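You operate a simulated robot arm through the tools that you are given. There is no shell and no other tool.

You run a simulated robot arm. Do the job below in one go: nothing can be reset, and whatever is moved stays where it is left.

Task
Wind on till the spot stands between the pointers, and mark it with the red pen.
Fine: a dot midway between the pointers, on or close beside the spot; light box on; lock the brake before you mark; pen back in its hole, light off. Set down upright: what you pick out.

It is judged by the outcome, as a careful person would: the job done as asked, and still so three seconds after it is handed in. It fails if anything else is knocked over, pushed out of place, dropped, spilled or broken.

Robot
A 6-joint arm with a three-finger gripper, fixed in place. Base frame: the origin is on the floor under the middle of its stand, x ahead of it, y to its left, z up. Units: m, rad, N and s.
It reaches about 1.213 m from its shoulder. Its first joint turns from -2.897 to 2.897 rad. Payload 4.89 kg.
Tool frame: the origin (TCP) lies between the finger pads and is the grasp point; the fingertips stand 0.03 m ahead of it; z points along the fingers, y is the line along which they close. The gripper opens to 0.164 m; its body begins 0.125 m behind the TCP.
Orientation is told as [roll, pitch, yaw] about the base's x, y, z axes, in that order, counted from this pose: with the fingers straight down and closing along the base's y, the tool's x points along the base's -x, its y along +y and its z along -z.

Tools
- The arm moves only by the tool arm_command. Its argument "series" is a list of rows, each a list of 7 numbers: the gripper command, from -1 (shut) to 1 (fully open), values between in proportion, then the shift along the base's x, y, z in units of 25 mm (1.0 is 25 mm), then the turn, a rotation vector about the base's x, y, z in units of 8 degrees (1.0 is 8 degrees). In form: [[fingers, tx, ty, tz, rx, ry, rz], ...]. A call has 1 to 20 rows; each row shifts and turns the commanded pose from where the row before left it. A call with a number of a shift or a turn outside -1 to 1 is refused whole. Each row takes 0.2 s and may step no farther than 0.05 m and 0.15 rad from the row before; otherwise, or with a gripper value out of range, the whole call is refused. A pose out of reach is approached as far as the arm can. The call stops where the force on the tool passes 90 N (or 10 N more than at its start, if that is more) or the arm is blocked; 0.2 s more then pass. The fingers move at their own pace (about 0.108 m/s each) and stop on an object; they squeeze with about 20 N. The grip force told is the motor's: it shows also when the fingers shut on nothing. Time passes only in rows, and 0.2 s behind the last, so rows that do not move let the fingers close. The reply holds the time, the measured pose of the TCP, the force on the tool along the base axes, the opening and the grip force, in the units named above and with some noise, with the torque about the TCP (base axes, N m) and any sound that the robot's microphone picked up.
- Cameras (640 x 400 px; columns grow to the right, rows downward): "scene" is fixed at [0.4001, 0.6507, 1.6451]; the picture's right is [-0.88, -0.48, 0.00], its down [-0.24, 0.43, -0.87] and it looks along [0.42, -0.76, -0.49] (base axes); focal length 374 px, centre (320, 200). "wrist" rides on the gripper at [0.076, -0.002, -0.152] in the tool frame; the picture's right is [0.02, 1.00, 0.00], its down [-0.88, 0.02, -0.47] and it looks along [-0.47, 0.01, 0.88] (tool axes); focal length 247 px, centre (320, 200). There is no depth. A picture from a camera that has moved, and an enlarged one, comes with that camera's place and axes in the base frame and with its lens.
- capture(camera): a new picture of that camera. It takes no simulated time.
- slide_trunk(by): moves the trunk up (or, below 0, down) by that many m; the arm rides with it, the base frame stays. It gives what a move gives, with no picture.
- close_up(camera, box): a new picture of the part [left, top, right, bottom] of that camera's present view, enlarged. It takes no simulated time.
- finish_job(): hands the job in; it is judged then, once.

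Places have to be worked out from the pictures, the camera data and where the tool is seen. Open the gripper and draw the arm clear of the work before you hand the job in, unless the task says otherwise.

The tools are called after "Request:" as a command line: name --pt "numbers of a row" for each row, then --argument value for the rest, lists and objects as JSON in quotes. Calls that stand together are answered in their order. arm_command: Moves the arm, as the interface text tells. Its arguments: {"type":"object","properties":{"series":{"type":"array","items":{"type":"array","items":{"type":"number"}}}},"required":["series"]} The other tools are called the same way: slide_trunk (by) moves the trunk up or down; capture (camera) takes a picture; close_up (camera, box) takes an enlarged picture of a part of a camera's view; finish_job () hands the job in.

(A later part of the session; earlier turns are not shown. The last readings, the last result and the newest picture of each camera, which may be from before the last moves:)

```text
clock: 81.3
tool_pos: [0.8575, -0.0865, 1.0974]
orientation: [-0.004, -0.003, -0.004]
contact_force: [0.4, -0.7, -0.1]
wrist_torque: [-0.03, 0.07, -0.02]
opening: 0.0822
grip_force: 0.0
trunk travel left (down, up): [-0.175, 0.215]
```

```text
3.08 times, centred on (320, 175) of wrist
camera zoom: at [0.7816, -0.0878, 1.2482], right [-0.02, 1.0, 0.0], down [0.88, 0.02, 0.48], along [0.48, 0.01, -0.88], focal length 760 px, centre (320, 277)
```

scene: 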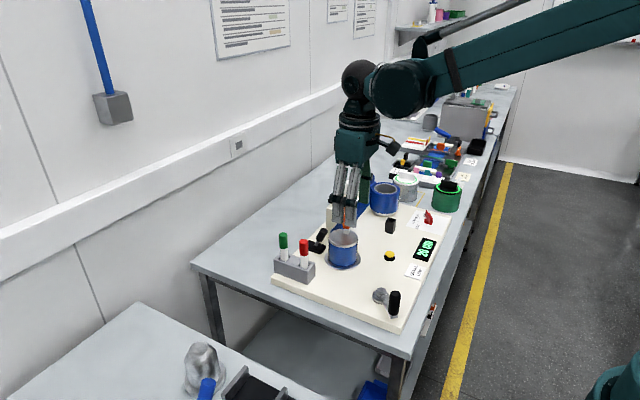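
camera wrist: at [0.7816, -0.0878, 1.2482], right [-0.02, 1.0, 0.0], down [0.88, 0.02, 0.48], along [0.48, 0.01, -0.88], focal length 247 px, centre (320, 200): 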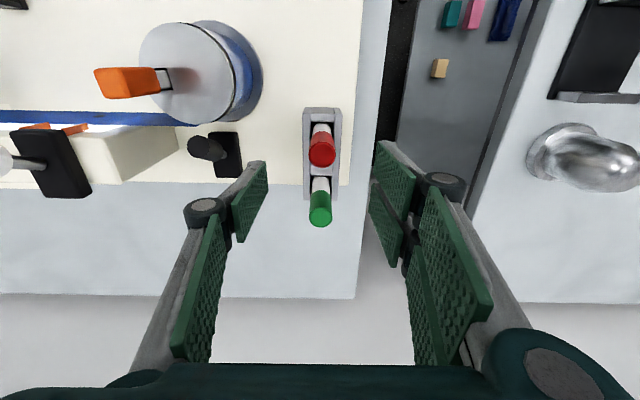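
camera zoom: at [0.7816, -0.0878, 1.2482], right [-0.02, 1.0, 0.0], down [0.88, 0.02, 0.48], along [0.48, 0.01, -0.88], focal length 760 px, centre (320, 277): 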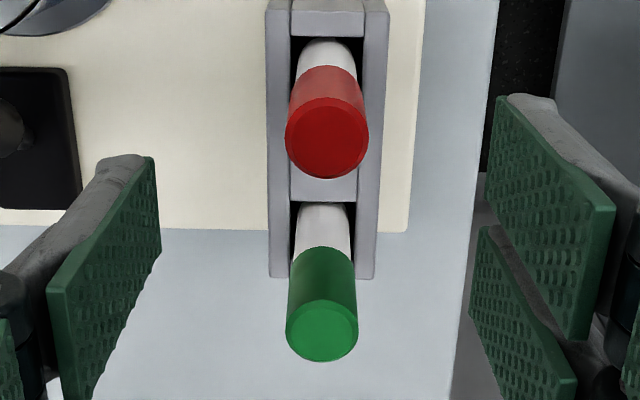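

The pen is 1.7 mm to +y and 3 mm to -x of the TCP. I correct and lower so that the pads straddle the red part (TCP z ≈ 1.0).

Request:
arm_command --pt "0 -0.12 0.068 0 0 0 0" --pt "0 0 0 -0.65 0 0 0" --pt "0 0 0 -0.65 0 0 0" --pt "0 0 0 -0.65 0 0 0" --pt "0 0 0 -0.65 0 0 0" --pt "0 0 0 -0.65 0 0 0" --pt "0 0 0 -0.65 0 0 0" --pt "0 0 0 0 0 0 0"

Request:
close_up --camera "wrist" --box '[220, 60, 420, 260]'

Request:
close_up --camera "scene" --box '[250, 180, 350, 290]'

```text
clock: 83.1
tool_pos: [0.8562, -0.0832, 1.0003]
orientation: [-0.005, -0.003, -0.002]
contact_force: [0.4, -0.1, -0.2]
wrist_torque: [0.01, 0.04, 0.03]
opening: 0.0819
grip_force: 0.0
trunk travel left (down, up): [-0.175, 0.215]
```

```text
2.00 times, centred on (320, 160) of wrist
camera zoom: at [0.7789, -0.0851, 1.1513], right [-0.02, 1.0, -0.01], down [0.88, 0.02, 0.48], along [0.48, 0.01, -0.88], focal length 494 px, centre (320, 280)
```

zoom: 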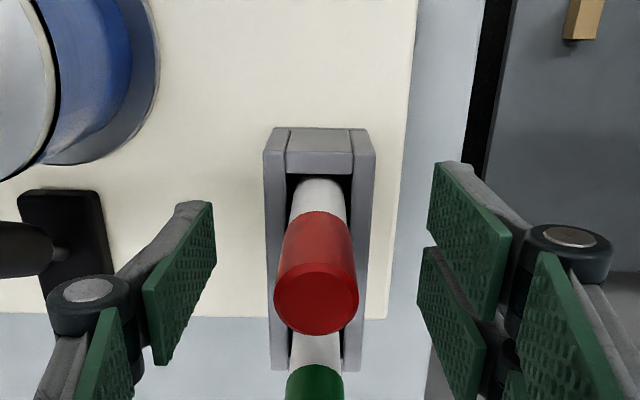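

```text
3.64 times, centred on (300, 235) of scene
camera zoom: at [0.4001, 0.6507, 1.6451], right [-0.88, -0.48, 0.0], down [-0.24, 0.43, -0.87], along [0.42, -0.76, -0.49], focal length 1361 px, centre (393, 73)
```

zoom: 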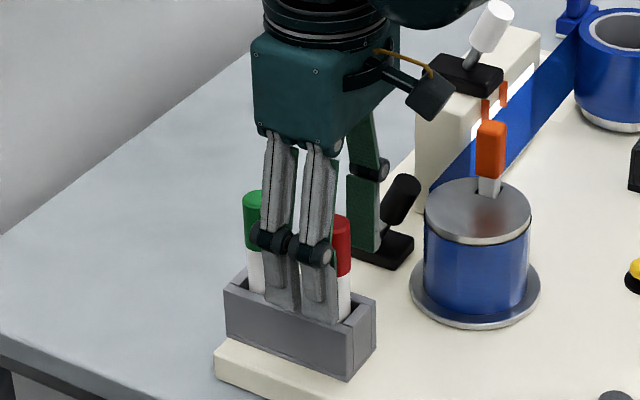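

The pen sits 1.6 mm to -y of centre now. I correct that and close the fingers on it.

Request:
arm_command --pt "0 0 -0.064 0 0 0 0" --pt "-0.4 0 0 0 0 0 0" --pt "-0.6 0 0 0 0 0 0" --pt "-0.8 0 0 0 0 0 0" --pt "-1 0 0 0 0 0 0" --pt "-1 0 0 0 0 0 0"

Request:
close_up --camera "wrist" --box '[220, 60, 420, 260]'

Request:
close_up --camera "scene" --box '[250, 180, 350, 290]'

```text
clock: 84.5
tool_pos: [0.8561, -0.0854, 1.0003]
orientation: [-0.006, -0.003, -0.003]
contact_force: [-0.7, 0.3, -0.2]
wrist_torque: [0.02, -0.03, -0.02]
opening: 0.0222
grip_force: 20.3
trunk travel left (down, up): [-0.175, 0.215]
```

```text
2.00 times, centred on (320, 160) of wrist
camera zoom: at [0.7786, -0.0865, 1.1513], right [-0.02, 1.0, -0.01], down [0.88, 0.02, 0.48], along [0.48, 0.01, -0.88], focal length 494 px, centre (320, 280)
```

zoom: 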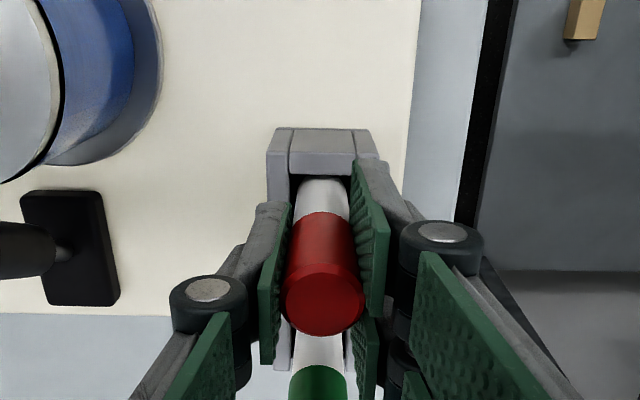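

```text
3.64 times, centred on (300, 235) of scene
camera zoom: at [0.4001, 0.6507, 1.6451], right [-0.88, -0.48, 0.0], down [-0.24, 0.43, -0.87], along [0.42, -0.76, -0.49], focal length 1361 px, centre (393, 73)
```

zoom: 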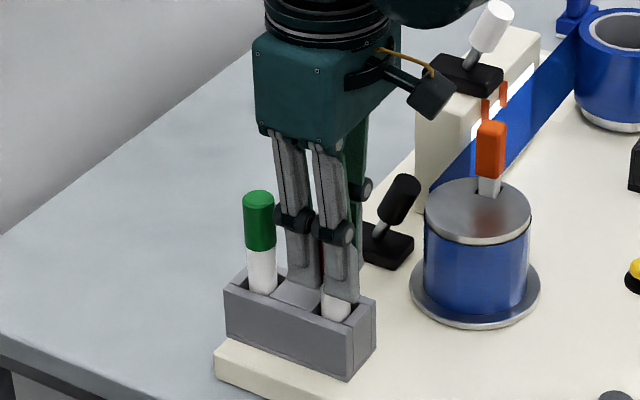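

Gripped cleanly (22 mm, 20 N, no side force). I lift the pen straight up out of its hole.

Request:
arm_command --pt "-1 0 0 0.3 0 0 0" --pt "-1 0 0 0.5 0 0 0" --pt "-1 0 0 0.6 0 0 0" --pt "-1 0 0 0.8 0 0 0" --pt "-1 0 0 0.8 0 0 0" --pt "-1 0 0 1 0 0 0" --pt "-1 0 0 1 0 0 0" --pt "-1 0 0 0 0 0 0"

Request:
close_up --camera "scene" --box '[250, 130, 350, 290]'

Request:
capture --camera "wrist"

```text
clock: 86.3
tool_pos: [0.8546, -0.0832, 1.1262]
orientation: [-0.005, -0.003, -0.001]
contact_force: [-0.4, -0.1, 0.5]
wrist_torque: [-0.04, -0.04, -0.01]
opening: 0.0222
grip_force: 20.1
trunk travel left (down, up): [-0.175, 0.215]
```

```text
2.50 times, centred on (300, 210) of scene
camera zoom: at [0.4001, 0.6507, 1.6451], right [-0.88, -0.48, 0.0], down [-0.24, 0.43, -0.87], along [0.42, -0.76, -0.49], focal length 936 px, centre (370, 175)
```

zoom: 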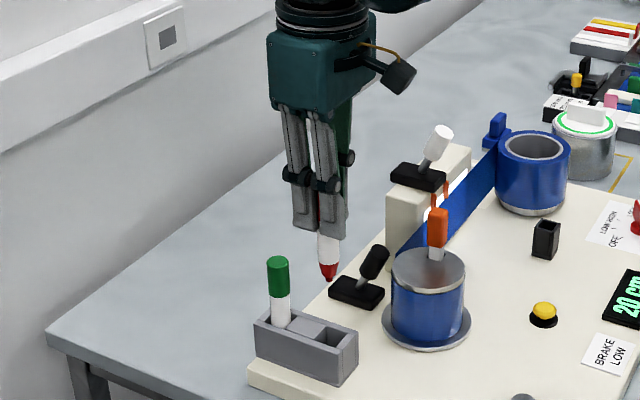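

```text
taken
camera wrist: at [0.778, -0.0854, 1.2777], right [-0.02, 1.0, -0.01], down [0.88, 0.02, 0.48], along [0.48, 0.01, -0.88], focal length 247 px, centre (320, 200)
```

wrist: 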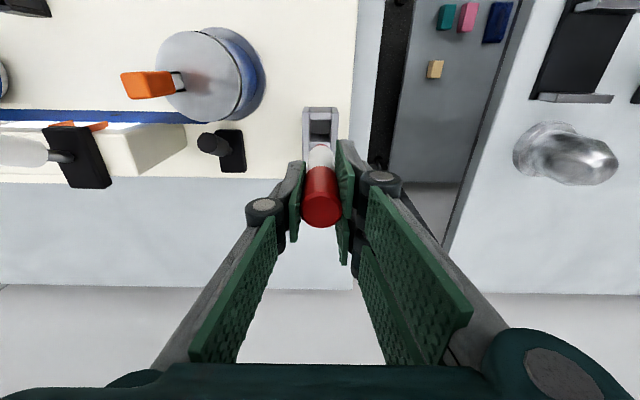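

The pen is out, with a red conical nib at its lower end. I zoom in to measure how far the nib is beyond the fingertips.

Request:
close_up --camera "scene" --box '[355, 190, 410, 250]'

Request:
close_up --camera "scene" --box '[360, 175, 400, 250]'

Request:
close_up --camera "scene" --box '[355, 130, 415, 250]'

Request:
close_up --camera "scene" --box '[285, 190, 345, 250]'

```text
6.67 times, centred on (382, 220) of scene
camera zoom: at [0.4001, 0.6507, 1.6451], right [-0.88, -0.48, 0.0], down [-0.24, 0.43, -0.87], along [0.42, -0.76, -0.49], focal length 2495 px, centre (-97, 67)
```

zoom: 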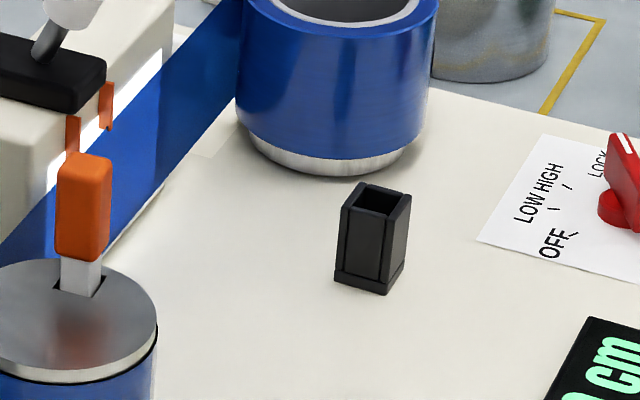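

```text
5.33 times, centred on (380, 212) of scene
camera zoom: at [0.4001, 0.6507, 1.6451], right [-0.88, -0.48, 0.0], down [-0.24, 0.43, -0.87], along [0.42, -0.76, -0.49], focal length 1996 px, centre (0, 133)
```

zoom: 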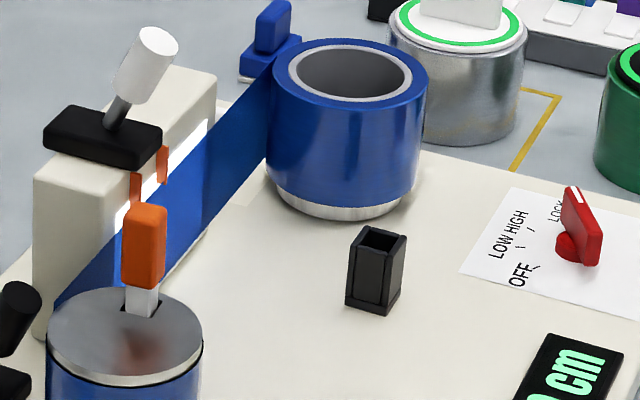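

```text
3.33 times, centred on (385, 190) of scene
camera zoom: at [0.4001, 0.6507, 1.6451], right [-0.88, -0.48, 0.0], down [-0.24, 0.43, -0.87], along [0.42, -0.76, -0.49], focal length 1248 px, centre (103, 233)
```

zoom: 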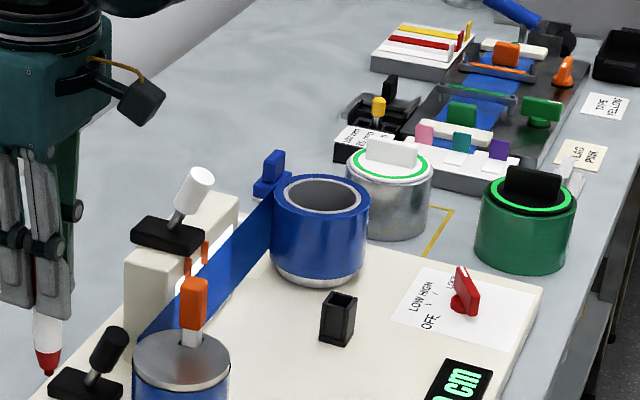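

```text
6.67 times, centred on (315, 220) of scene
camera zoom: at [0.4001, 0.6507, 1.6451], right [-0.88, -0.48, 0.0], down [-0.24, 0.43, -0.87], along [0.42, -0.76, -0.49], focal length 2495 px, centre (353, 67)
```

zoom: 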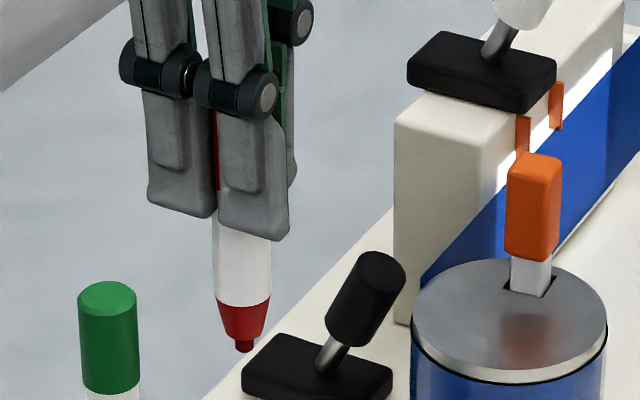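

The nib is about 0.108 m ahead of the TCP. I raise the pen, carry it back over the front of the board (clear of the drum key and levers) toward y = -0.356.

Request:
arm_command --pt "-1 0 0 1 0 0 0" --pt "-1 0 0 1 0 0 0" --pt "-1 0 0 1 0 0 0" --pt "-1 -0.855 -0.992 0 0 0 0" --pt "-1 -0.855 -0.992 0 0 0 0" --pt "-1 -0.855 -0.992 0 0 0 0" --pt "-1 -0.855 -0.992 0 0 0 0" --pt "-1 -0.855 -0.992 0 0 0 0" --pt "-1 -0.855 -0.992 0 0 0 0" --pt "-1 -0.855 -0.992 0 0 0 0" --pt "-1 -0.855 -0.992 0 0 0 0" --pt "-1 -0.855 -0.992 0 0 0 0" --pt "-1 -0.855 -0.992 0 0 0 0" --pt "-1 -0.855 -0.992 0 0 0 0" --pt "-1 0 0 0 0 0 0"

Request:
arm_command --pt "-1 0 0 0 0 -0.9 0" --pt "-1 0 0 0 0 -0.95 0" --pt "-1 0 0 0 0 -0.95 0" --pt "-1 0 0 0 0 -0.95 0" --pt "-1 0 0 0 0 -0.95 0" --pt "-1 0 0 0 0 -0.95 0" --pt "-1 0 0 0 0 -0.95 0" --pt "-1 0 0 0 0 -0.9 0" --pt "-1 0 0 0 0 0 0"

Request:
capture --camera "wrist"

Request:
capture --camera "scene"

```text
clock: 89.5
tool_pos: [0.6198, -0.3578, 1.1992]
orientation: [-0.004, -0.004, -0.002]
contact_force: [-0.5, 0.1, 0.0]
wrist_torque: [0.03, -0.02, -0.03]
opening: 0.0219
grip_force: 20.3
trunk travel left (down, up): [-0.175, 0.215]
```

```text
clock: 91.5
tool_pos: [0.6208, -0.3576, 1.1989]
orientation: [-0.003, -1.053, -0.003]
contact_force: [-0.1, -0.1, -0.9]
wrist_torque: [0.01, 0.0, 0.03]
opening: 0.0223
grip_force: 19.6
trunk travel left (down, up): [-0.175, 0.215]
```

```text
taken
camera wrist: at [0.4499, -0.3588, 1.208], right [-0.01, 1.0, -0.02], down [0.03, 0.02, 1.0], along [1.0, 0.0, -0.03], focal length 247 px, centre (320, 200)
```

wrist: 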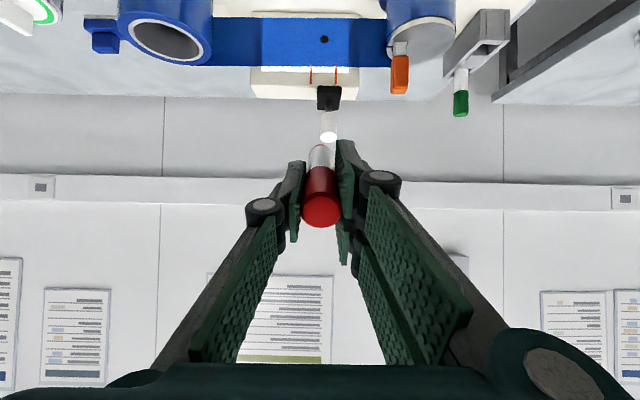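

```text
taken
```

scene: 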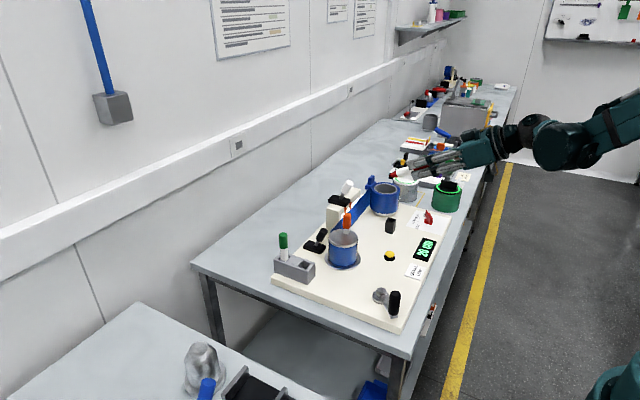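

The camera now looks level at the strip, spot at (324, 40), pointers either side of it, pen pointing forward. I lower and advance to a stand-off with the nib about 4 cm from the strip.

Request:
arm_command --pt "-1 0 0.18 -1 0 0 0" --pt "-1 0 0 -1 0 0 0" --pt "-1 0 0 -1 0 0 0" --pt "-1 0.3 0 -1 0 0 0" --pt "-1 0.5 0 -1 0 0 0" --pt "-1 0.5 0 -1 0 0 0" --pt "-1 0.6 0 -1 0 0 0" --pt "-1 0.6 0 -0.8 0 0 0" --pt "-1 0.4 0 -0.2 0 0 0" --pt "-1 0 0 0 0 0 0"

Request:
capture --camera "wrist"

Request:
close_up --camera "wrist" --box '[240, 100, 400, 220]'

Request:
close_up --camera "scene" --box '[320, 170, 450, 260]'

```text
clock: 93.7
tool_pos: [0.6942, -0.3533, 0.9993]
orientation: [0.0, -1.051, -0.006]
contact_force: [0.0, -0.1, -0.8]
wrist_torque: [0.02, 0.01, 0.03]
opening: 0.0221
grip_force: 19.9
trunk travel left (down, up): [-0.175, 0.215]
```

```text
taken
camera wrist: at [0.5239, -0.3546, 1.0082], right [-0.01, 1.0, -0.02], down [0.03, 0.02, 1.0], along [1.0, 0.01, -0.03], focal length 247 px, centre (320, 200)
```

wrist: 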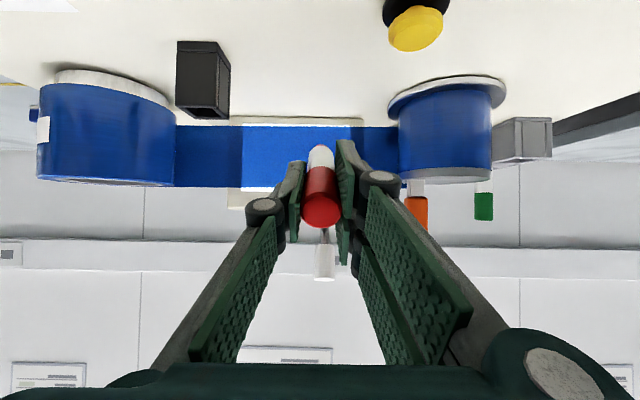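

```text
3.33 times, centred on (320, 160) of wrist
camera zoom: at [0.5239, -0.3546, 1.0082], right [-0.01, 1.0, -0.02], down [0.03, 0.02, 1.0], along [1.0, 0.01, -0.03], focal length 823 px, centre (320, 333)
```

zoom: 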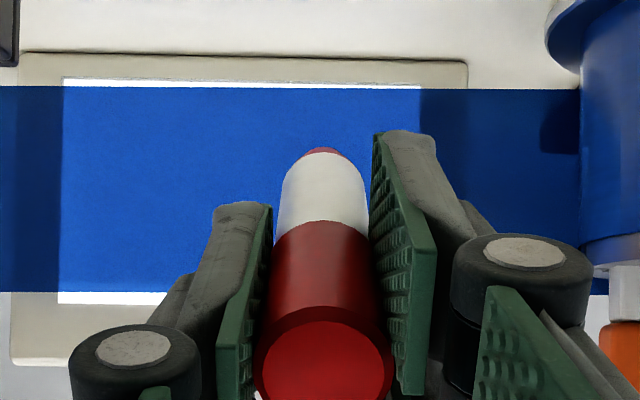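

```text
4.44 times, centred on (385, 215) of scene
camera zoom: at [0.4001, 0.6507, 1.6451], right [-0.88, -0.48, 0.0], down [-0.24, 0.43, -0.87], along [0.42, -0.76, -0.49], focal length 1664 px, centre (31, 133)
```

zoom: 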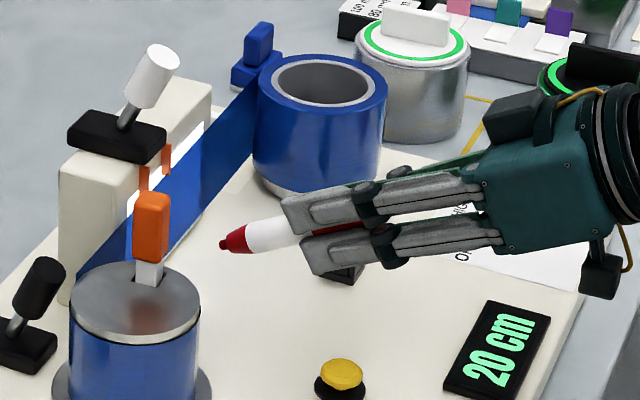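

The pen now hides the spot, so I raise 10 cm to see spot, pointers and nib together and measure the sideways offset exactly.

Request:
arm_command --pt "-1 0 0 1 0 0 0" --pt "-1 0 0 1 0 0 0" --pt "-1 0 0 1 0 0 0" --pt "-1 0 0 1 0 0 0" --pt "-1 0 0 0 0 0 0" --pt "-1 0 0 0 0 0 0"

Request:
close_up --camera "wrist" --box '[240, 40, 400, 160]'

Request:
capture --camera "wrist"

```text
clock: 95.1
tool_pos: [0.6921, -0.3522, 1.0996]
orientation: [-0.002, -1.05, -0.005]
contact_force: [-1.1, -0.4, -0.3]
wrist_torque: [-0.03, 0.02, -0.03]
opening: 0.0221
grip_force: 20.4
trunk travel left (down, up): [-0.175, 0.215]
```

```text
3.33 times, centred on (320, 100) of wrist
camera zoom: at [0.5225, -0.3534, 1.1082], right [-0.01, 1.0, -0.02], down [0.03, 0.02, 1.0], along [1.0, 0.01, -0.03], focal length 823 px, centre (320, 533)
```

zoom: 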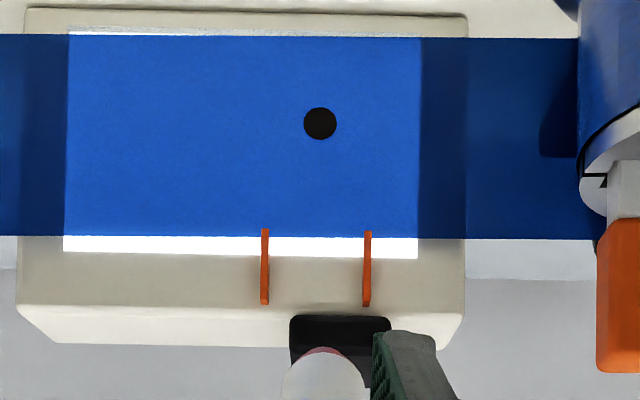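

```text
taken
camera wrist: at [0.5225, -0.3534, 1.1082], right [-0.01, 1.0, -0.02], down [0.03, 0.02, 1.0], along [1.0, 0.01, -0.03], focal length 247 px, centre (320, 200)
```

wrist: 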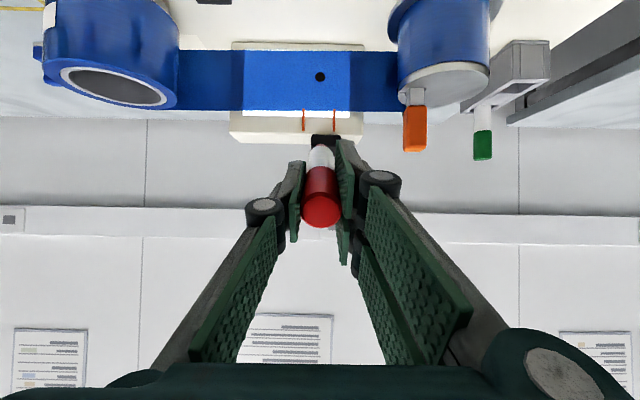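

The spot is exactly between the pointers (its vertical projection falls at column 317, the pointers' midpoint). The nib is about 1.9 mm too far to +y; I lower again with that correction and the nib at the spot's height (z ≈ 0.939).

Request:
arm_command --pt "-1 0 -0.076 -0.9 0 0 0" --pt "-1 0 0 -0.9 0 0 0" --pt "-1 0 0 -0.9 0 0 0" --pt "-1 0 0 -0.9 0 0 0" --pt "-1 0 0 -0.53 0 0 0" --pt "-1 0.3 0 0 0 0 0" --pt "-1 0.3 0 0 0 0 0" --pt "-1 0.2 0 0 0 0 0" --pt "-1 0 0 0 0 0 0"

Request:
close_up --camera "wrist" --box '[240, 100, 400, 220]'

Request:
close_up --camera "scene" --box '[320, 170, 420, 250]'

```text
clock: 97.1
tool_pos: [0.7121, -0.3542, 0.9956]
orientation: [0.0, -1.051, -0.003]
contact_force: [0.6, 0.1, -0.1]
wrist_torque: [0.01, 0.04, 0.03]
opening: 0.0221
grip_force: 19.7
trunk travel left (down, up): [-0.175, 0.215]
```

```text
3.33 times, centred on (320, 160) of wrist
camera zoom: at [0.5426, -0.3554, 1.0046], right [-0.01, 1.0, -0.02], down [0.03, 0.02, 1.0], along [1.0, 0.01, -0.03], focal length 823 px, centre (320, 333)
```

zoom: 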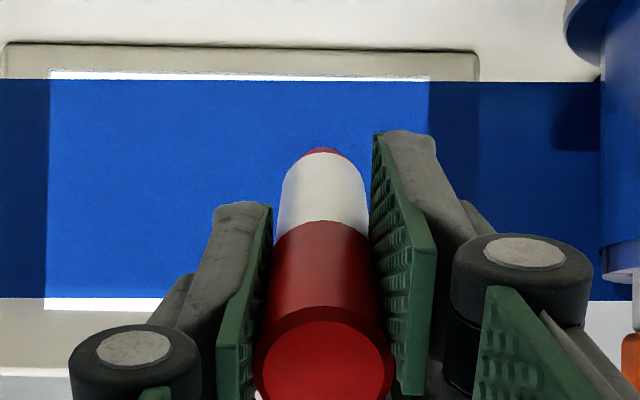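

```text
5.00 times, centred on (370, 210) of scene
camera zoom: at [0.4001, 0.6507, 1.6451], right [-0.88, -0.48, 0.0], down [-0.24, 0.43, -0.87], along [0.42, -0.76, -0.49], focal length 1871 px, centre (70, 150)
```

zoom: 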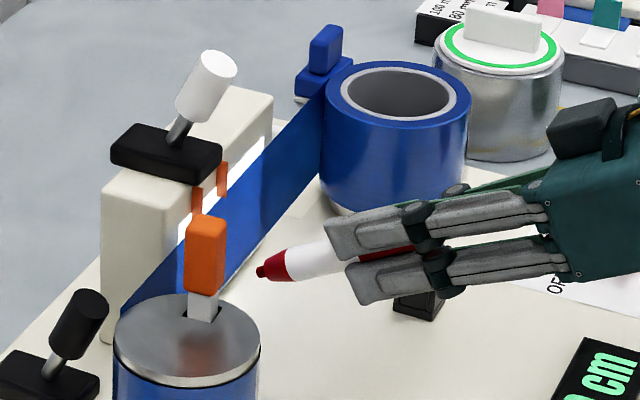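

The nib is at about (0.804, -0.354, 0.941), still ~3 cm from the strip. I advance 20 mm more and check.

Request:
arm_command --pt "-1 0.3 0 0 0 0 0" --pt "-1 0.3 0 -0.05 0 0 0" --pt "-1 0.2 0 0 0 0 0" --pt "-1 0 0 0 0 0 0"

Request:
close_up --camera "wrist" --box '[280, 110, 360, 170]'

Request:
close_up --camera "scene" --box '[340, 190, 400, 240]'

```text
clock: 98.1
tool_pos: [0.7337, -0.356, 0.9956]
orientation: [-0.002, -1.051, -0.003]
contact_force: [0.9, -0.3, 0.1]
wrist_torque: [0.0, 0.0, 0.05]
opening: 0.022
grip_force: 20.1
trunk travel left (down, up): [-0.175, 0.215]
```

```text
6.67 times, centred on (320, 140) of wrist
camera zoom: at [0.5636, -0.3568, 1.0045], right [-0.01, 1.0, -0.02], down [0.03, 0.02, 1.0], along [1.0, 0.01, -0.03], focal length 1646 px, centre (320, 600)
```

zoom: 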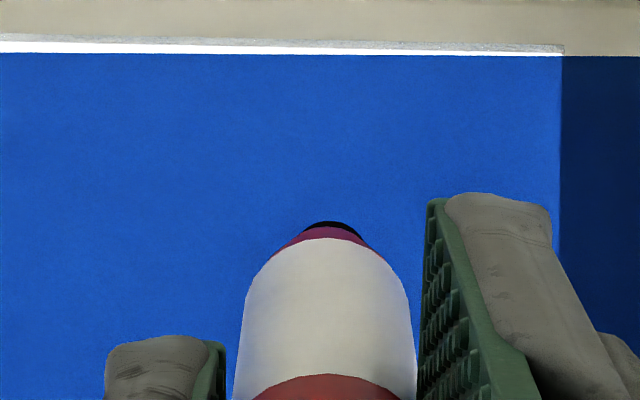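

```text
8.00 times, centred on (370, 215) of scene
camera zoom: at [0.4001, 0.6507, 1.6451], right [-0.88, -0.48, 0.0], down [-0.24, 0.43, -0.87], along [0.42, -0.76, -0.49], focal length 2994 px, centre (-80, 80)
```

zoom: 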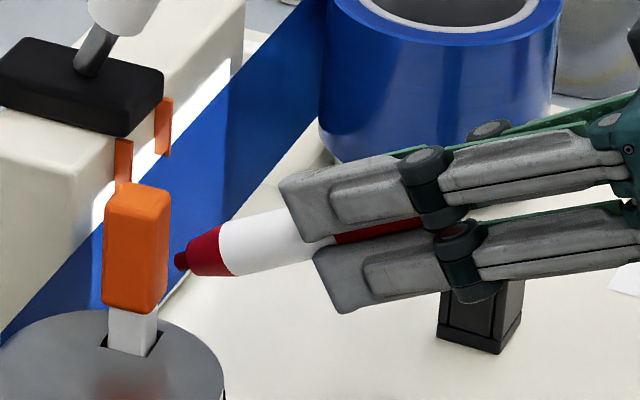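

The lower rim of the black spot just shows past the nib. I zoom in to judge the remaining sideways offset.

Request:
close_up --camera "wrist" --box '[305, 125, 345, 155]'

```text
13.33 times, centred on (325, 140) of wrist
camera zoom: at [0.5636, -0.3568, 1.0045], right [-0.01, 1.0, -0.02], down [0.03, 0.02, 1.0], along [1.0, 0.01, -0.03], focal length 3293 px, centre (253, 1000)
```

zoom: 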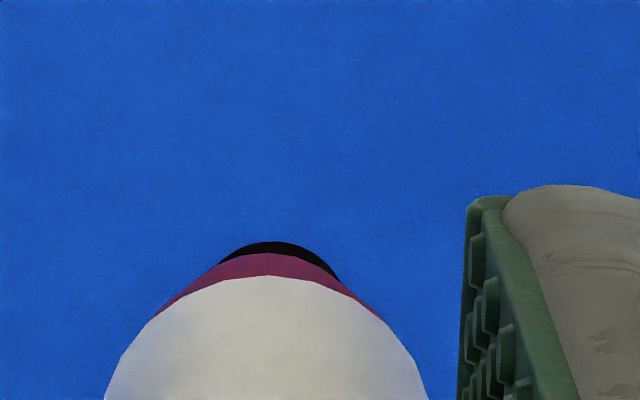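

The nib is centred on the spot to within 1 mm (spot +0.7 mm). I trim y by 0.6 mm and advance 8 mm, then 2 mm at a time, watching the force.

Request:
arm_command --pt "-1 0.16 0.025 0 0 0 0" --pt "-1 0.16 0 0 0 0 0" --pt "-1 0 0 0 0 0 0"

Request:
close_up --camera "scene" --box '[340, 190, 400, 240]'

Request:
close_up --camera "wrist" --box '[305, 125, 345, 155]'

```text
clock: 98.9
tool_pos: [0.74, -0.3536, 0.996]
orientation: [-0.001, -1.049, -0.003]
contact_force: [-0.5, -0.6, -0.3]
wrist_torque: [-0.02, 0.0, 0.02]
opening: 0.0217
grip_force: 20.0
trunk travel left (down, up): [-0.175, 0.215]
```

```text
8.00 times, centred on (370, 215) of scene
camera zoom: at [0.4001, 0.6507, 1.6451], right [-0.88, -0.48, 0.0], down [-0.24, 0.43, -0.87], along [0.42, -0.76, -0.49], focal length 2994 px, centre (-80, 80)
```

zoom: 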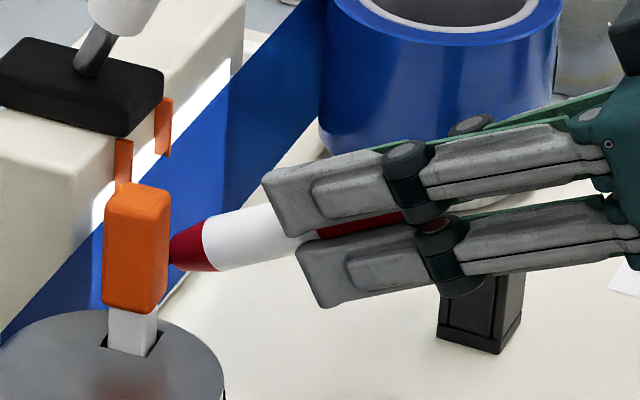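

```text
13.33 times, centred on (325, 140) of wrist
camera zoom: at [0.5709, -0.3557, 1.0054], right [-0.01, 1.0, -0.02], down [0.03, 0.02, 1.0], along [1.0, 0.01, -0.03], focal length 3293 px, centre (253, 1000)
```

zoom: 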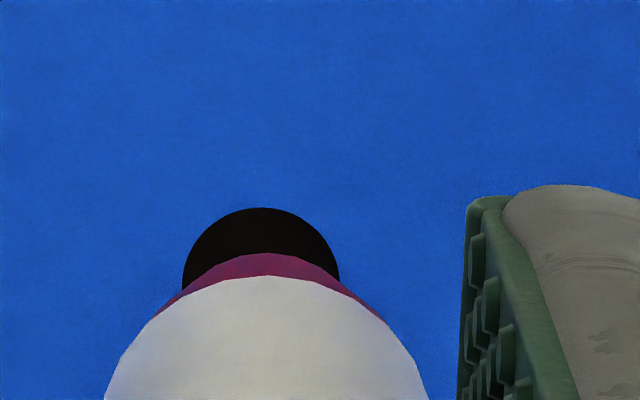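

The spot is nicely centred sideways; my geometry puts the nib about 3.5–4 mm above its centre. I lower 3.5 mm and advance 2×2 mm.

Request:
arm_command --pt "-1 0 0 -0.14 0 0 0" --pt "-1 0.08 0 0 0 0 0" --pt "-1 0.08 0 0 0 0 0" --pt "-1 0 0 0 0 0 0"

Request:
close_up --camera "wrist" --box '[305, 125, 345, 155]'

Request:
close_up --camera "scene" --box '[340, 190, 400, 240]'

```text
clock: 99.9
tool_pos: [0.7449, -0.3549, 0.9924]
orientation: [-0.001, -1.05, -0.004]
contact_force: [-0.7, 0.0, -0.4]
wrist_torque: [0.0, 0.03, 0.03]
opening: 0.0223
grip_force: 20.4
trunk travel left (down, up): [-0.175, 0.215]
```

```text
13.33 times, centred on (325, 140) of wrist
camera zoom: at [0.5747, -0.357, 1.001], right [-0.01, 1.0, -0.02], down [0.03, 0.02, 1.0], along [1.0, 0.01, -0.03], focal length 3293 px, centre (253, 1000)
```

zoom: 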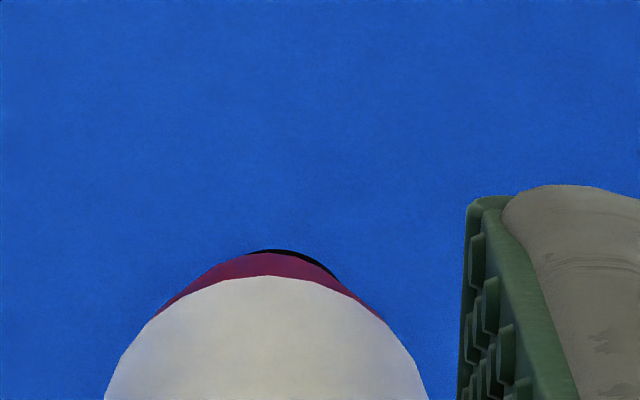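

```text
8.00 times, centred on (370, 215) of scene
camera zoom: at [0.4001, 0.6507, 1.6451], right [-0.88, -0.48, 0.0], down [-0.24, 0.43, -0.87], along [0.42, -0.76, -0.49], focal length 2994 px, centre (-80, 80)
```

zoom: 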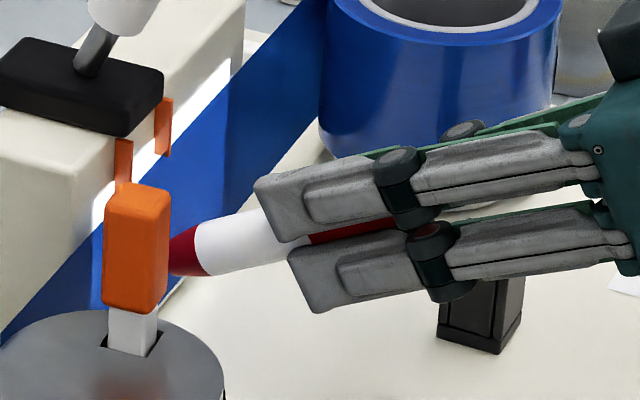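

Spot and nib line up within about 1 mm in both directions. I advance 2 mm at a time toward contact.

Request:
arm_command --pt "-1 0.08 0.02 0 0 0 0" --pt "-1 0 0 0 0 0 0"

Request:
arm_command --pt "-1 0.06 0 0 0 0 0" --pt "-1 0 0 0 0 0 0"

```text
clock: 100.5
tool_pos: [0.7466, -0.3557, 0.991]
orientation: [-0.002, -1.05, -0.004]
contact_force: [-0.8, 0.2, -0.2]
wrist_torque: [0.03, 0.03, -0.03]
opening: 0.0221
grip_force: 20.2
trunk travel left (down, up): [-0.175, 0.215]
```

```text
clock: 101.1
tool_pos: [0.7486, -0.3551, 0.9939]
orientation: [-0.002, -1.051, -0.003]
contact_force: [-0.3, -0.4, -0.7]
wrist_torque: [0.0, -0.02, 0.0]
opening: 0.0219
grip_force: 20.2
trunk travel left (down, up): [-0.175, 0.215]
```

No contact yet. I continue in 1.5 mm steps.

Request:
arm_command --pt "-1 0.06 0 0 0 0 0" --pt "-1 0 0 0 0 0 0"

Request:
arm_command --pt "-1 0.06 0 0 0 0 0" --pt "-1 0 0 0 0 0 0"

Request:
close_up --camera "wrist" --box '[305, 125, 345, 155]'

Request:
close_up --camera "scene" --box '[340, 190, 400, 240]'

```text
clock: 101.7
tool_pos: [0.748, -0.3534, 0.9917]
orientation: [-0.004, -1.049, -0.003]
contact_force: [-3.6, -0.4, -0.6]
wrist_torque: [-0.02, 0.19, -0.02]
opening: 0.0224
grip_force: 20.3
trunk travel left (down, up): [-0.175, 0.215]
```

```text
clock: 102.3
tool_pos: [0.7498, -0.3542, 0.9923]
orientation: [-0.002, -1.049, -0.004]
contact_force: [-14.6, 0.4, 3.3]
wrist_torque: [0.0, 0.4, -0.02]
opening: 0.0221
grip_force: 19.4
trunk travel left (down, up): [-0.175, 0.215]
```

```text
13.33 times, centred on (325, 140) of wrist
camera zoom: at [0.5803, -0.3558, 1.0007], right [-0.01, 1.0, -0.02], down [0.03, 0.02, 1.0], along [1.0, 0.01, -0.03], focal length 3293 px, centre (253, 1000)
```

zoom: 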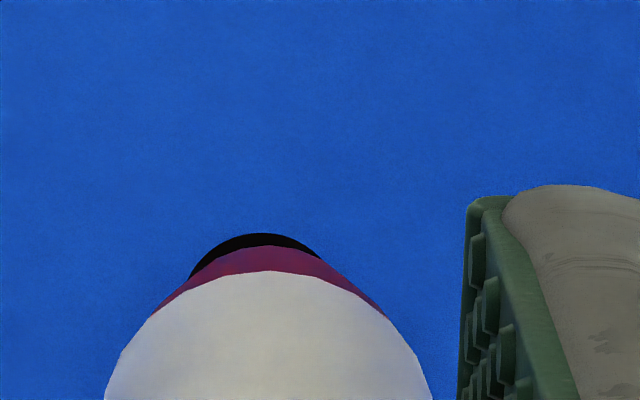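

```text
8.00 times, centred on (370, 215) of scene
camera zoom: at [0.4001, 0.6507, 1.6451], right [-0.88, -0.48, 0.0], down [-0.24, 0.43, -0.87], along [0.42, -0.76, -0.49], focal length 2994 px, centre (-80, 80)
```

zoom: 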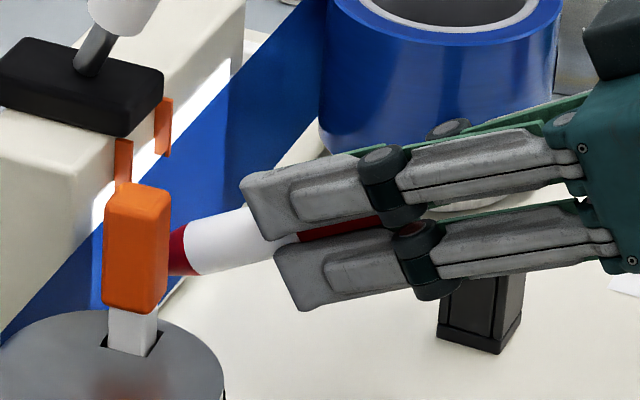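

Contact: 14.6 N against the strip, with the spot's centre computed at (262, 314) and the nib at (264, 315) – dead on. I retreat straight back and look at the mark.

Request:
arm_command --pt "-1 -0.3 0 0 0 0 0" --pt "-1 -0.6 0 0 0 0 0" --pt "-1 -0.8 0 0 0 0 0" --pt "-1 -0.8 0 0.3 0 0 0" --pt "-1 0 0 1 0 0 0" --pt "-1 0 0 1 0 0 0" --pt "-1 0 0 1 0 0 0" --pt "-1 0 0 1 0 0 0" --pt "-1 0 0 0 0 0 0"

Request:
close_up --camera "wrist" --box '[240, 40, 400, 160]'

Request:
capture --camera "wrist"

```text
clock: 104.3
tool_pos: [0.6874, -0.3541, 1.1]
orientation: [0.0, -1.049, -0.003]
contact_force: [0.3, 0.5, -1.1]
wrist_torque: [0.04, 0.0, -0.02]
opening: 0.0221
grip_force: 19.6
trunk travel left (down, up): [-0.175, 0.215]
```

```text
3.33 times, centred on (320, 100) of wrist
camera zoom: at [0.5178, -0.3557, 1.1092], right [-0.01, 1.0, -0.02], down [0.03, 0.02, 1.0], along [1.0, 0.01, -0.03], focal length 823 px, centre (320, 533)
```

zoom: 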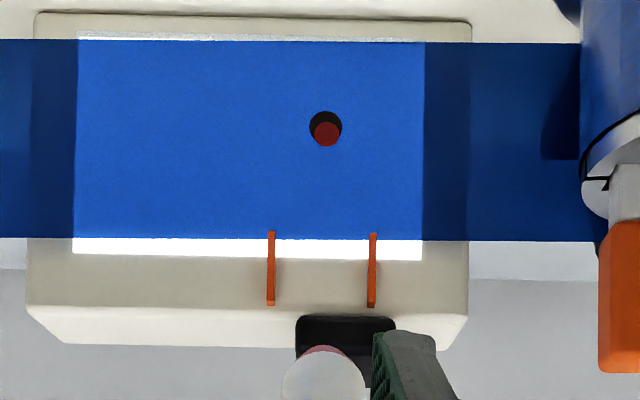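

```text
taken
camera wrist: at [0.5178, -0.3557, 1.1092], right [-0.01, 1.0, -0.02], down [0.03, 0.02, 1.0], along [1.0, 0.01, -0.03], focal length 247 px, centre (320, 200)
```

wrist: 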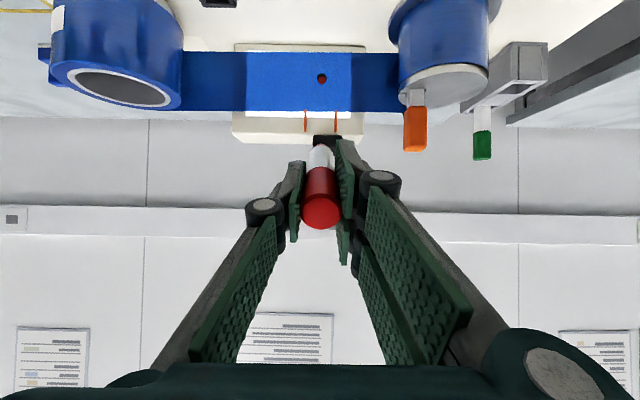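

A red dot sits on the spot, midway between the pointers (within about 0.5 mm). Now I put the pen back: retreat, rise, and bring it upright again.

Request:
arm_command --pt "-1 -0.65 0 1 0 0 0" --pt "-1 -0.65 0 1 0 0 0" --pt "-1 -0.65 0 1 0 0 0" --pt "-1 -0.65 0 1 0 0 0" --pt "-1 0 0 0 0 0.94 0" --pt "-1 0 0 0 0 0.94 0" --pt "-1 0 0 0 0 0.94 0" --pt "-1 0 0 0 0 0.94 0" --pt "-1 0 0 0 0 0.94 0" --pt "-1 0 0 0 0 0.94 0" --pt "-1 0 0 0 0 0.94 0" --pt "-1 0 0 0 0 0.91 0" --pt "-1 0 0 0 0 0 0"

Request:
arm_command --pt "-1 0.847 0.98 0 0 0 0" --pt "-1 0.847 0.98 0 0 0 0" --pt "-1 0.847 0.98 0 0 0 0" --pt "-1 0.847 0.98 0 0 0 0" --pt "-1 0.847 0.98 0 0 0 0" --pt "-1 0.847 0.98 0 0 0 0" --pt "-1 0.847 0.98 0 0 0 0" --pt "-1 0.847 0.98 0 0 0 0" --pt "-1 0.847 0.98 0 0 0 0" --pt "-1 0.847 0.98 0 0 0 0" --pt "-1 0.847 0.98 0 0 0 0" --pt "-1 0 0 0 0 0 0" --pt "-1 0 0 0 0 0 0"

Request:
capture --camera "wrist"

Request:
close_up --camera "scene" --box '[250, 130, 350, 290]'

```text
clock: 107.1
tool_pos: [0.624, -0.3527, 1.1994]
orientation: [-0.005, -0.003, 0.0]
contact_force: [0.7, 0.8, -0.1]
wrist_torque: [0.01, 0.09, -0.01]
opening: 0.0218
grip_force: 20.4
trunk travel left (down, up): [-0.175, 0.215]
```

```text
clock: 109.9
tool_pos: [0.858, -0.0845, 1.1966]
orientation: [-0.004, -0.006, -0.003]
contact_force: [-0.4, 0.2, 0.3]
wrist_torque: [-0.03, 0.02, 0.01]
opening: 0.022
grip_force: 20.0
trunk travel left (down, up): [-0.175, 0.215]
```

```text
taken
camera wrist: at [0.7806, -0.0861, 1.3488], right [-0.02, 1.0, -0.01], down [0.88, 0.02, 0.48], along [0.48, 0.0, -0.88], focal length 247 px, centre (320, 200)
```

wrist: 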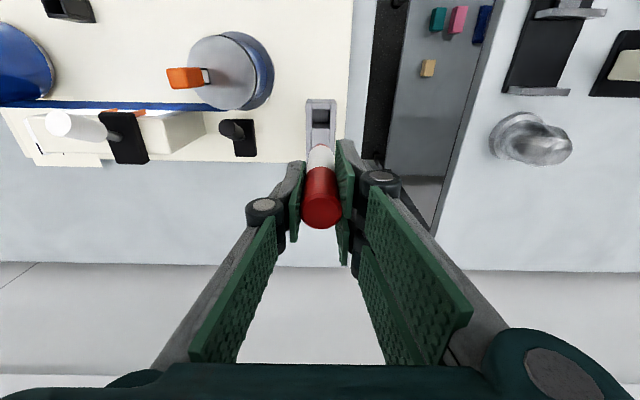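

```text
2.50 times, centred on (300, 210) of scene
camera zoom: at [0.4001, 0.6507, 1.6451], right [-0.88, -0.48, 0.0], down [-0.24, 0.43, -0.87], along [0.42, -0.76, -0.49], focal length 936 px, centre (370, 175)
```

zoom: 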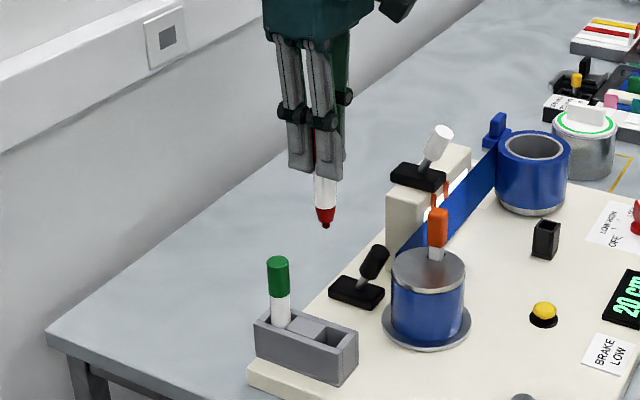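

I'm above the holder, about 2 mm forward of the original place. I correct and come down to the earlier lift-out height (z ≈ 1.126) to compare with the pictures from then.

Request:
arm_command --pt "-1 -0.08 0 -0.7 0 0.02 0" --pt "-1 0 0 -0.7 0 0 0" --pt "-1 0 0 -0.7 0 0 0" --pt "-1 0 0 -0.7 0 0 0" --pt "-1 0 0 0 0 0 0"

Request:
close_up --camera "wrist" --box '[280, 90, 360, 180]'

Request:
close_up --camera "scene" --box '[285, 190, 345, 250]'

Request:
close_up --camera "scene" --box '[260, 220, 330, 290]'

```text
clock: 111.1
tool_pos: [0.8542, -0.0847, 1.1273]
orientation: [-0.005, -0.002, -0.003]
contact_force: [-0.1, -0.8, -0.1]
wrist_torque: [0.03, 0.0, -0.02]
opening: 0.0219
grip_force: 20.4
trunk travel left (down, up): [-0.175, 0.215]
```

```text
4.44 times, centred on (320, 135) of wrist
camera zoom: at [0.7775, -0.0849, 1.2782], right [-0.02, 1.0, 0.0], down [0.88, 0.02, 0.47], along [0.47, 0.01, -0.88], focal length 1098 px, centre (320, 489)
```

zoom: 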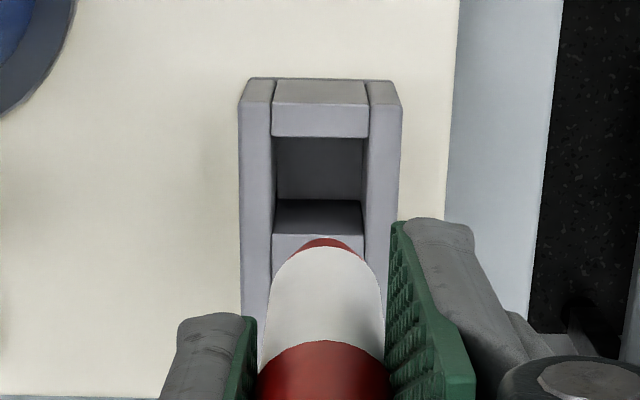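

```text
6.67 times, centred on (315, 220) of scene
camera zoom: at [0.4001, 0.6507, 1.6451], right [-0.88, -0.48, 0.0], down [-0.24, 0.43, -0.87], along [0.42, -0.76, -0.49], focal length 2495 px, centre (353, 67)
```

zoom: 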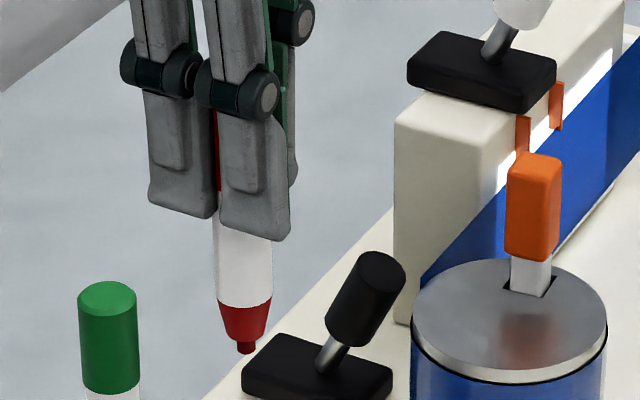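

```text
5.71 times, centred on (295, 255) of scene
camera zoom: at [0.4001, 0.6507, 1.6451], right [-0.88, -0.48, 0.0], down [-0.24, 0.43, -0.87], along [0.42, -0.76, -0.49], focal length 2139 px, centre (463, -114)
```

zoom: 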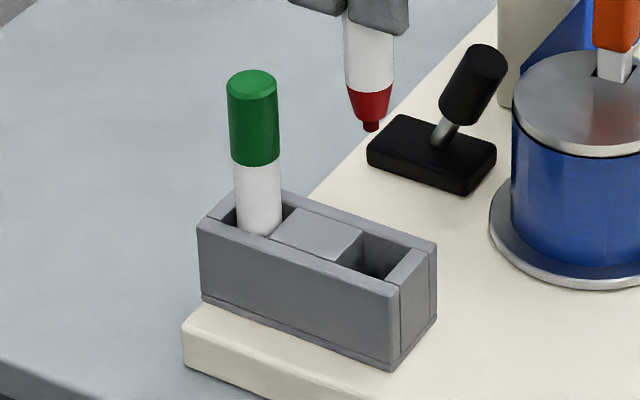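

The nib is exactly where it was when lifted out. I lower to just above the hole, with a 1 mm trim in y toward the hole's centre.

Request:
arm_command --pt "-1 0 -0.04 -0.7 0 0 0" --pt "-1 0 0 -0.7 0 0 0" --pt "-1 0 0 -0.7 0 0 0" --pt "-1 0 0 -0.7 0 0 0" --pt "-1 0 0 0 0 0 0"

Request:
close_up --camera "wrist" --box '[280, 90, 360, 180]'

Request:
close_up --camera "scene" --box '[260, 220, 330, 290]'

```text
clock: 112.3
tool_pos: [0.855, -0.0855, 1.0577]
orientation: [-0.006, -0.002, -0.002]
contact_force: [0.5, 0.3, -0.3]
wrist_torque: [0.01, 0.01, 0.0]
opening: 0.0221
grip_force: 20.1
trunk travel left (down, up): [-0.175, 0.215]
```

```text
4.44 times, centred on (320, 135) of wrist
camera zoom: at [0.7782, -0.0877, 1.2096], right [-0.02, 1.0, 0.0], down [0.88, 0.02, 0.47], along [0.47, 0.01, -0.88], focal length 1098 px, centre (320, 489)
```

zoom: 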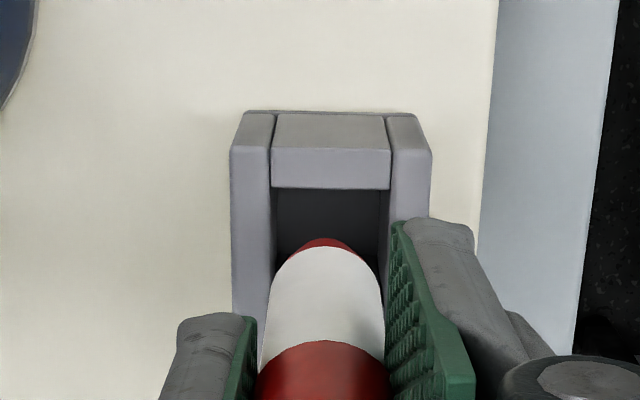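

```text
5.71 times, centred on (295, 255) of scene
camera zoom: at [0.4001, 0.6507, 1.6451], right [-0.88, -0.48, 0.0], down [-0.24, 0.43, -0.87], along [0.42, -0.76, -0.49], focal length 2139 px, centre (463, -114)
```

zoom: 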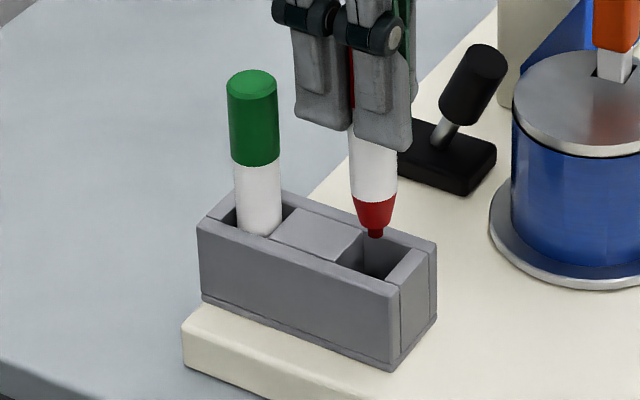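

In the scene view the nib is right above the middle of the hole. I lower slowly into it, first 30 mm, checking the force.

Request:
arm_command --pt "-1 0 0.03 -0.3 0 0 0" --pt "-1 0 0 -0.3 0 0 0" --pt "-1 0 0 -0.3 0 0 0" --pt "-1 0 0 -0.3 0 0 0" --pt "-1 0 0 0 0 0 0"

Request:
close_up --camera "scene" --box '[260, 220, 330, 290]'

Request:
close_up --camera "wrist" --box '[280, 90, 360, 180]'

```text
clock: 113.5
tool_pos: [0.8543, -0.0843, 1.0285]
orientation: [-0.005, -0.003, -0.001]
contact_force: [0.7, 0.0, -0.2]
wrist_torque: [0.02, 0.03, 0.01]
opening: 0.022
grip_force: 20.3
trunk travel left (down, up): [-0.175, 0.215]
```

```text
5.71 times, centred on (295, 255) of scene
camera zoom: at [0.4001, 0.6507, 1.6451], right [-0.88, -0.48, 0.0], down [-0.24, 0.43, -0.87], along [0.42, -0.76, -0.49], focal length 2139 px, centre (463, -114)
```

zoom: 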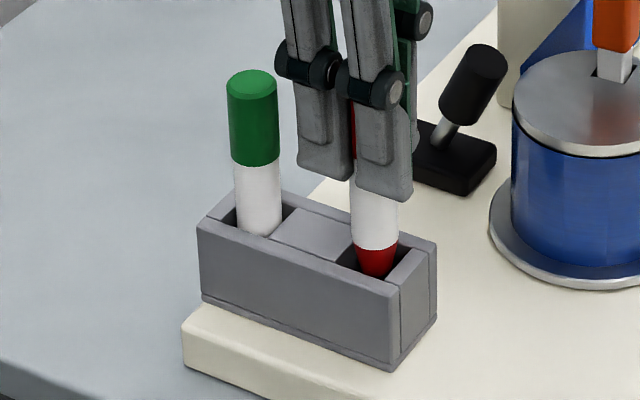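

```text
4.44 times, centred on (320, 135) of wrist
camera zoom: at [0.7774, -0.0866, 1.1804], right [-0.02, 1.0, 0.0], down [0.88, 0.02, 0.47], along [0.47, 0.01, -0.88], focal length 1098 px, centre (320, 489)
```

zoom: 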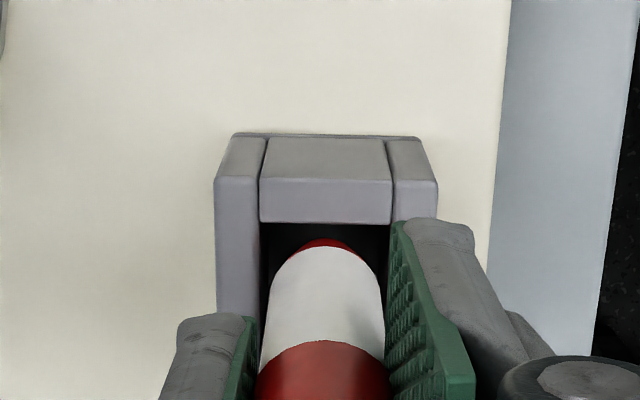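

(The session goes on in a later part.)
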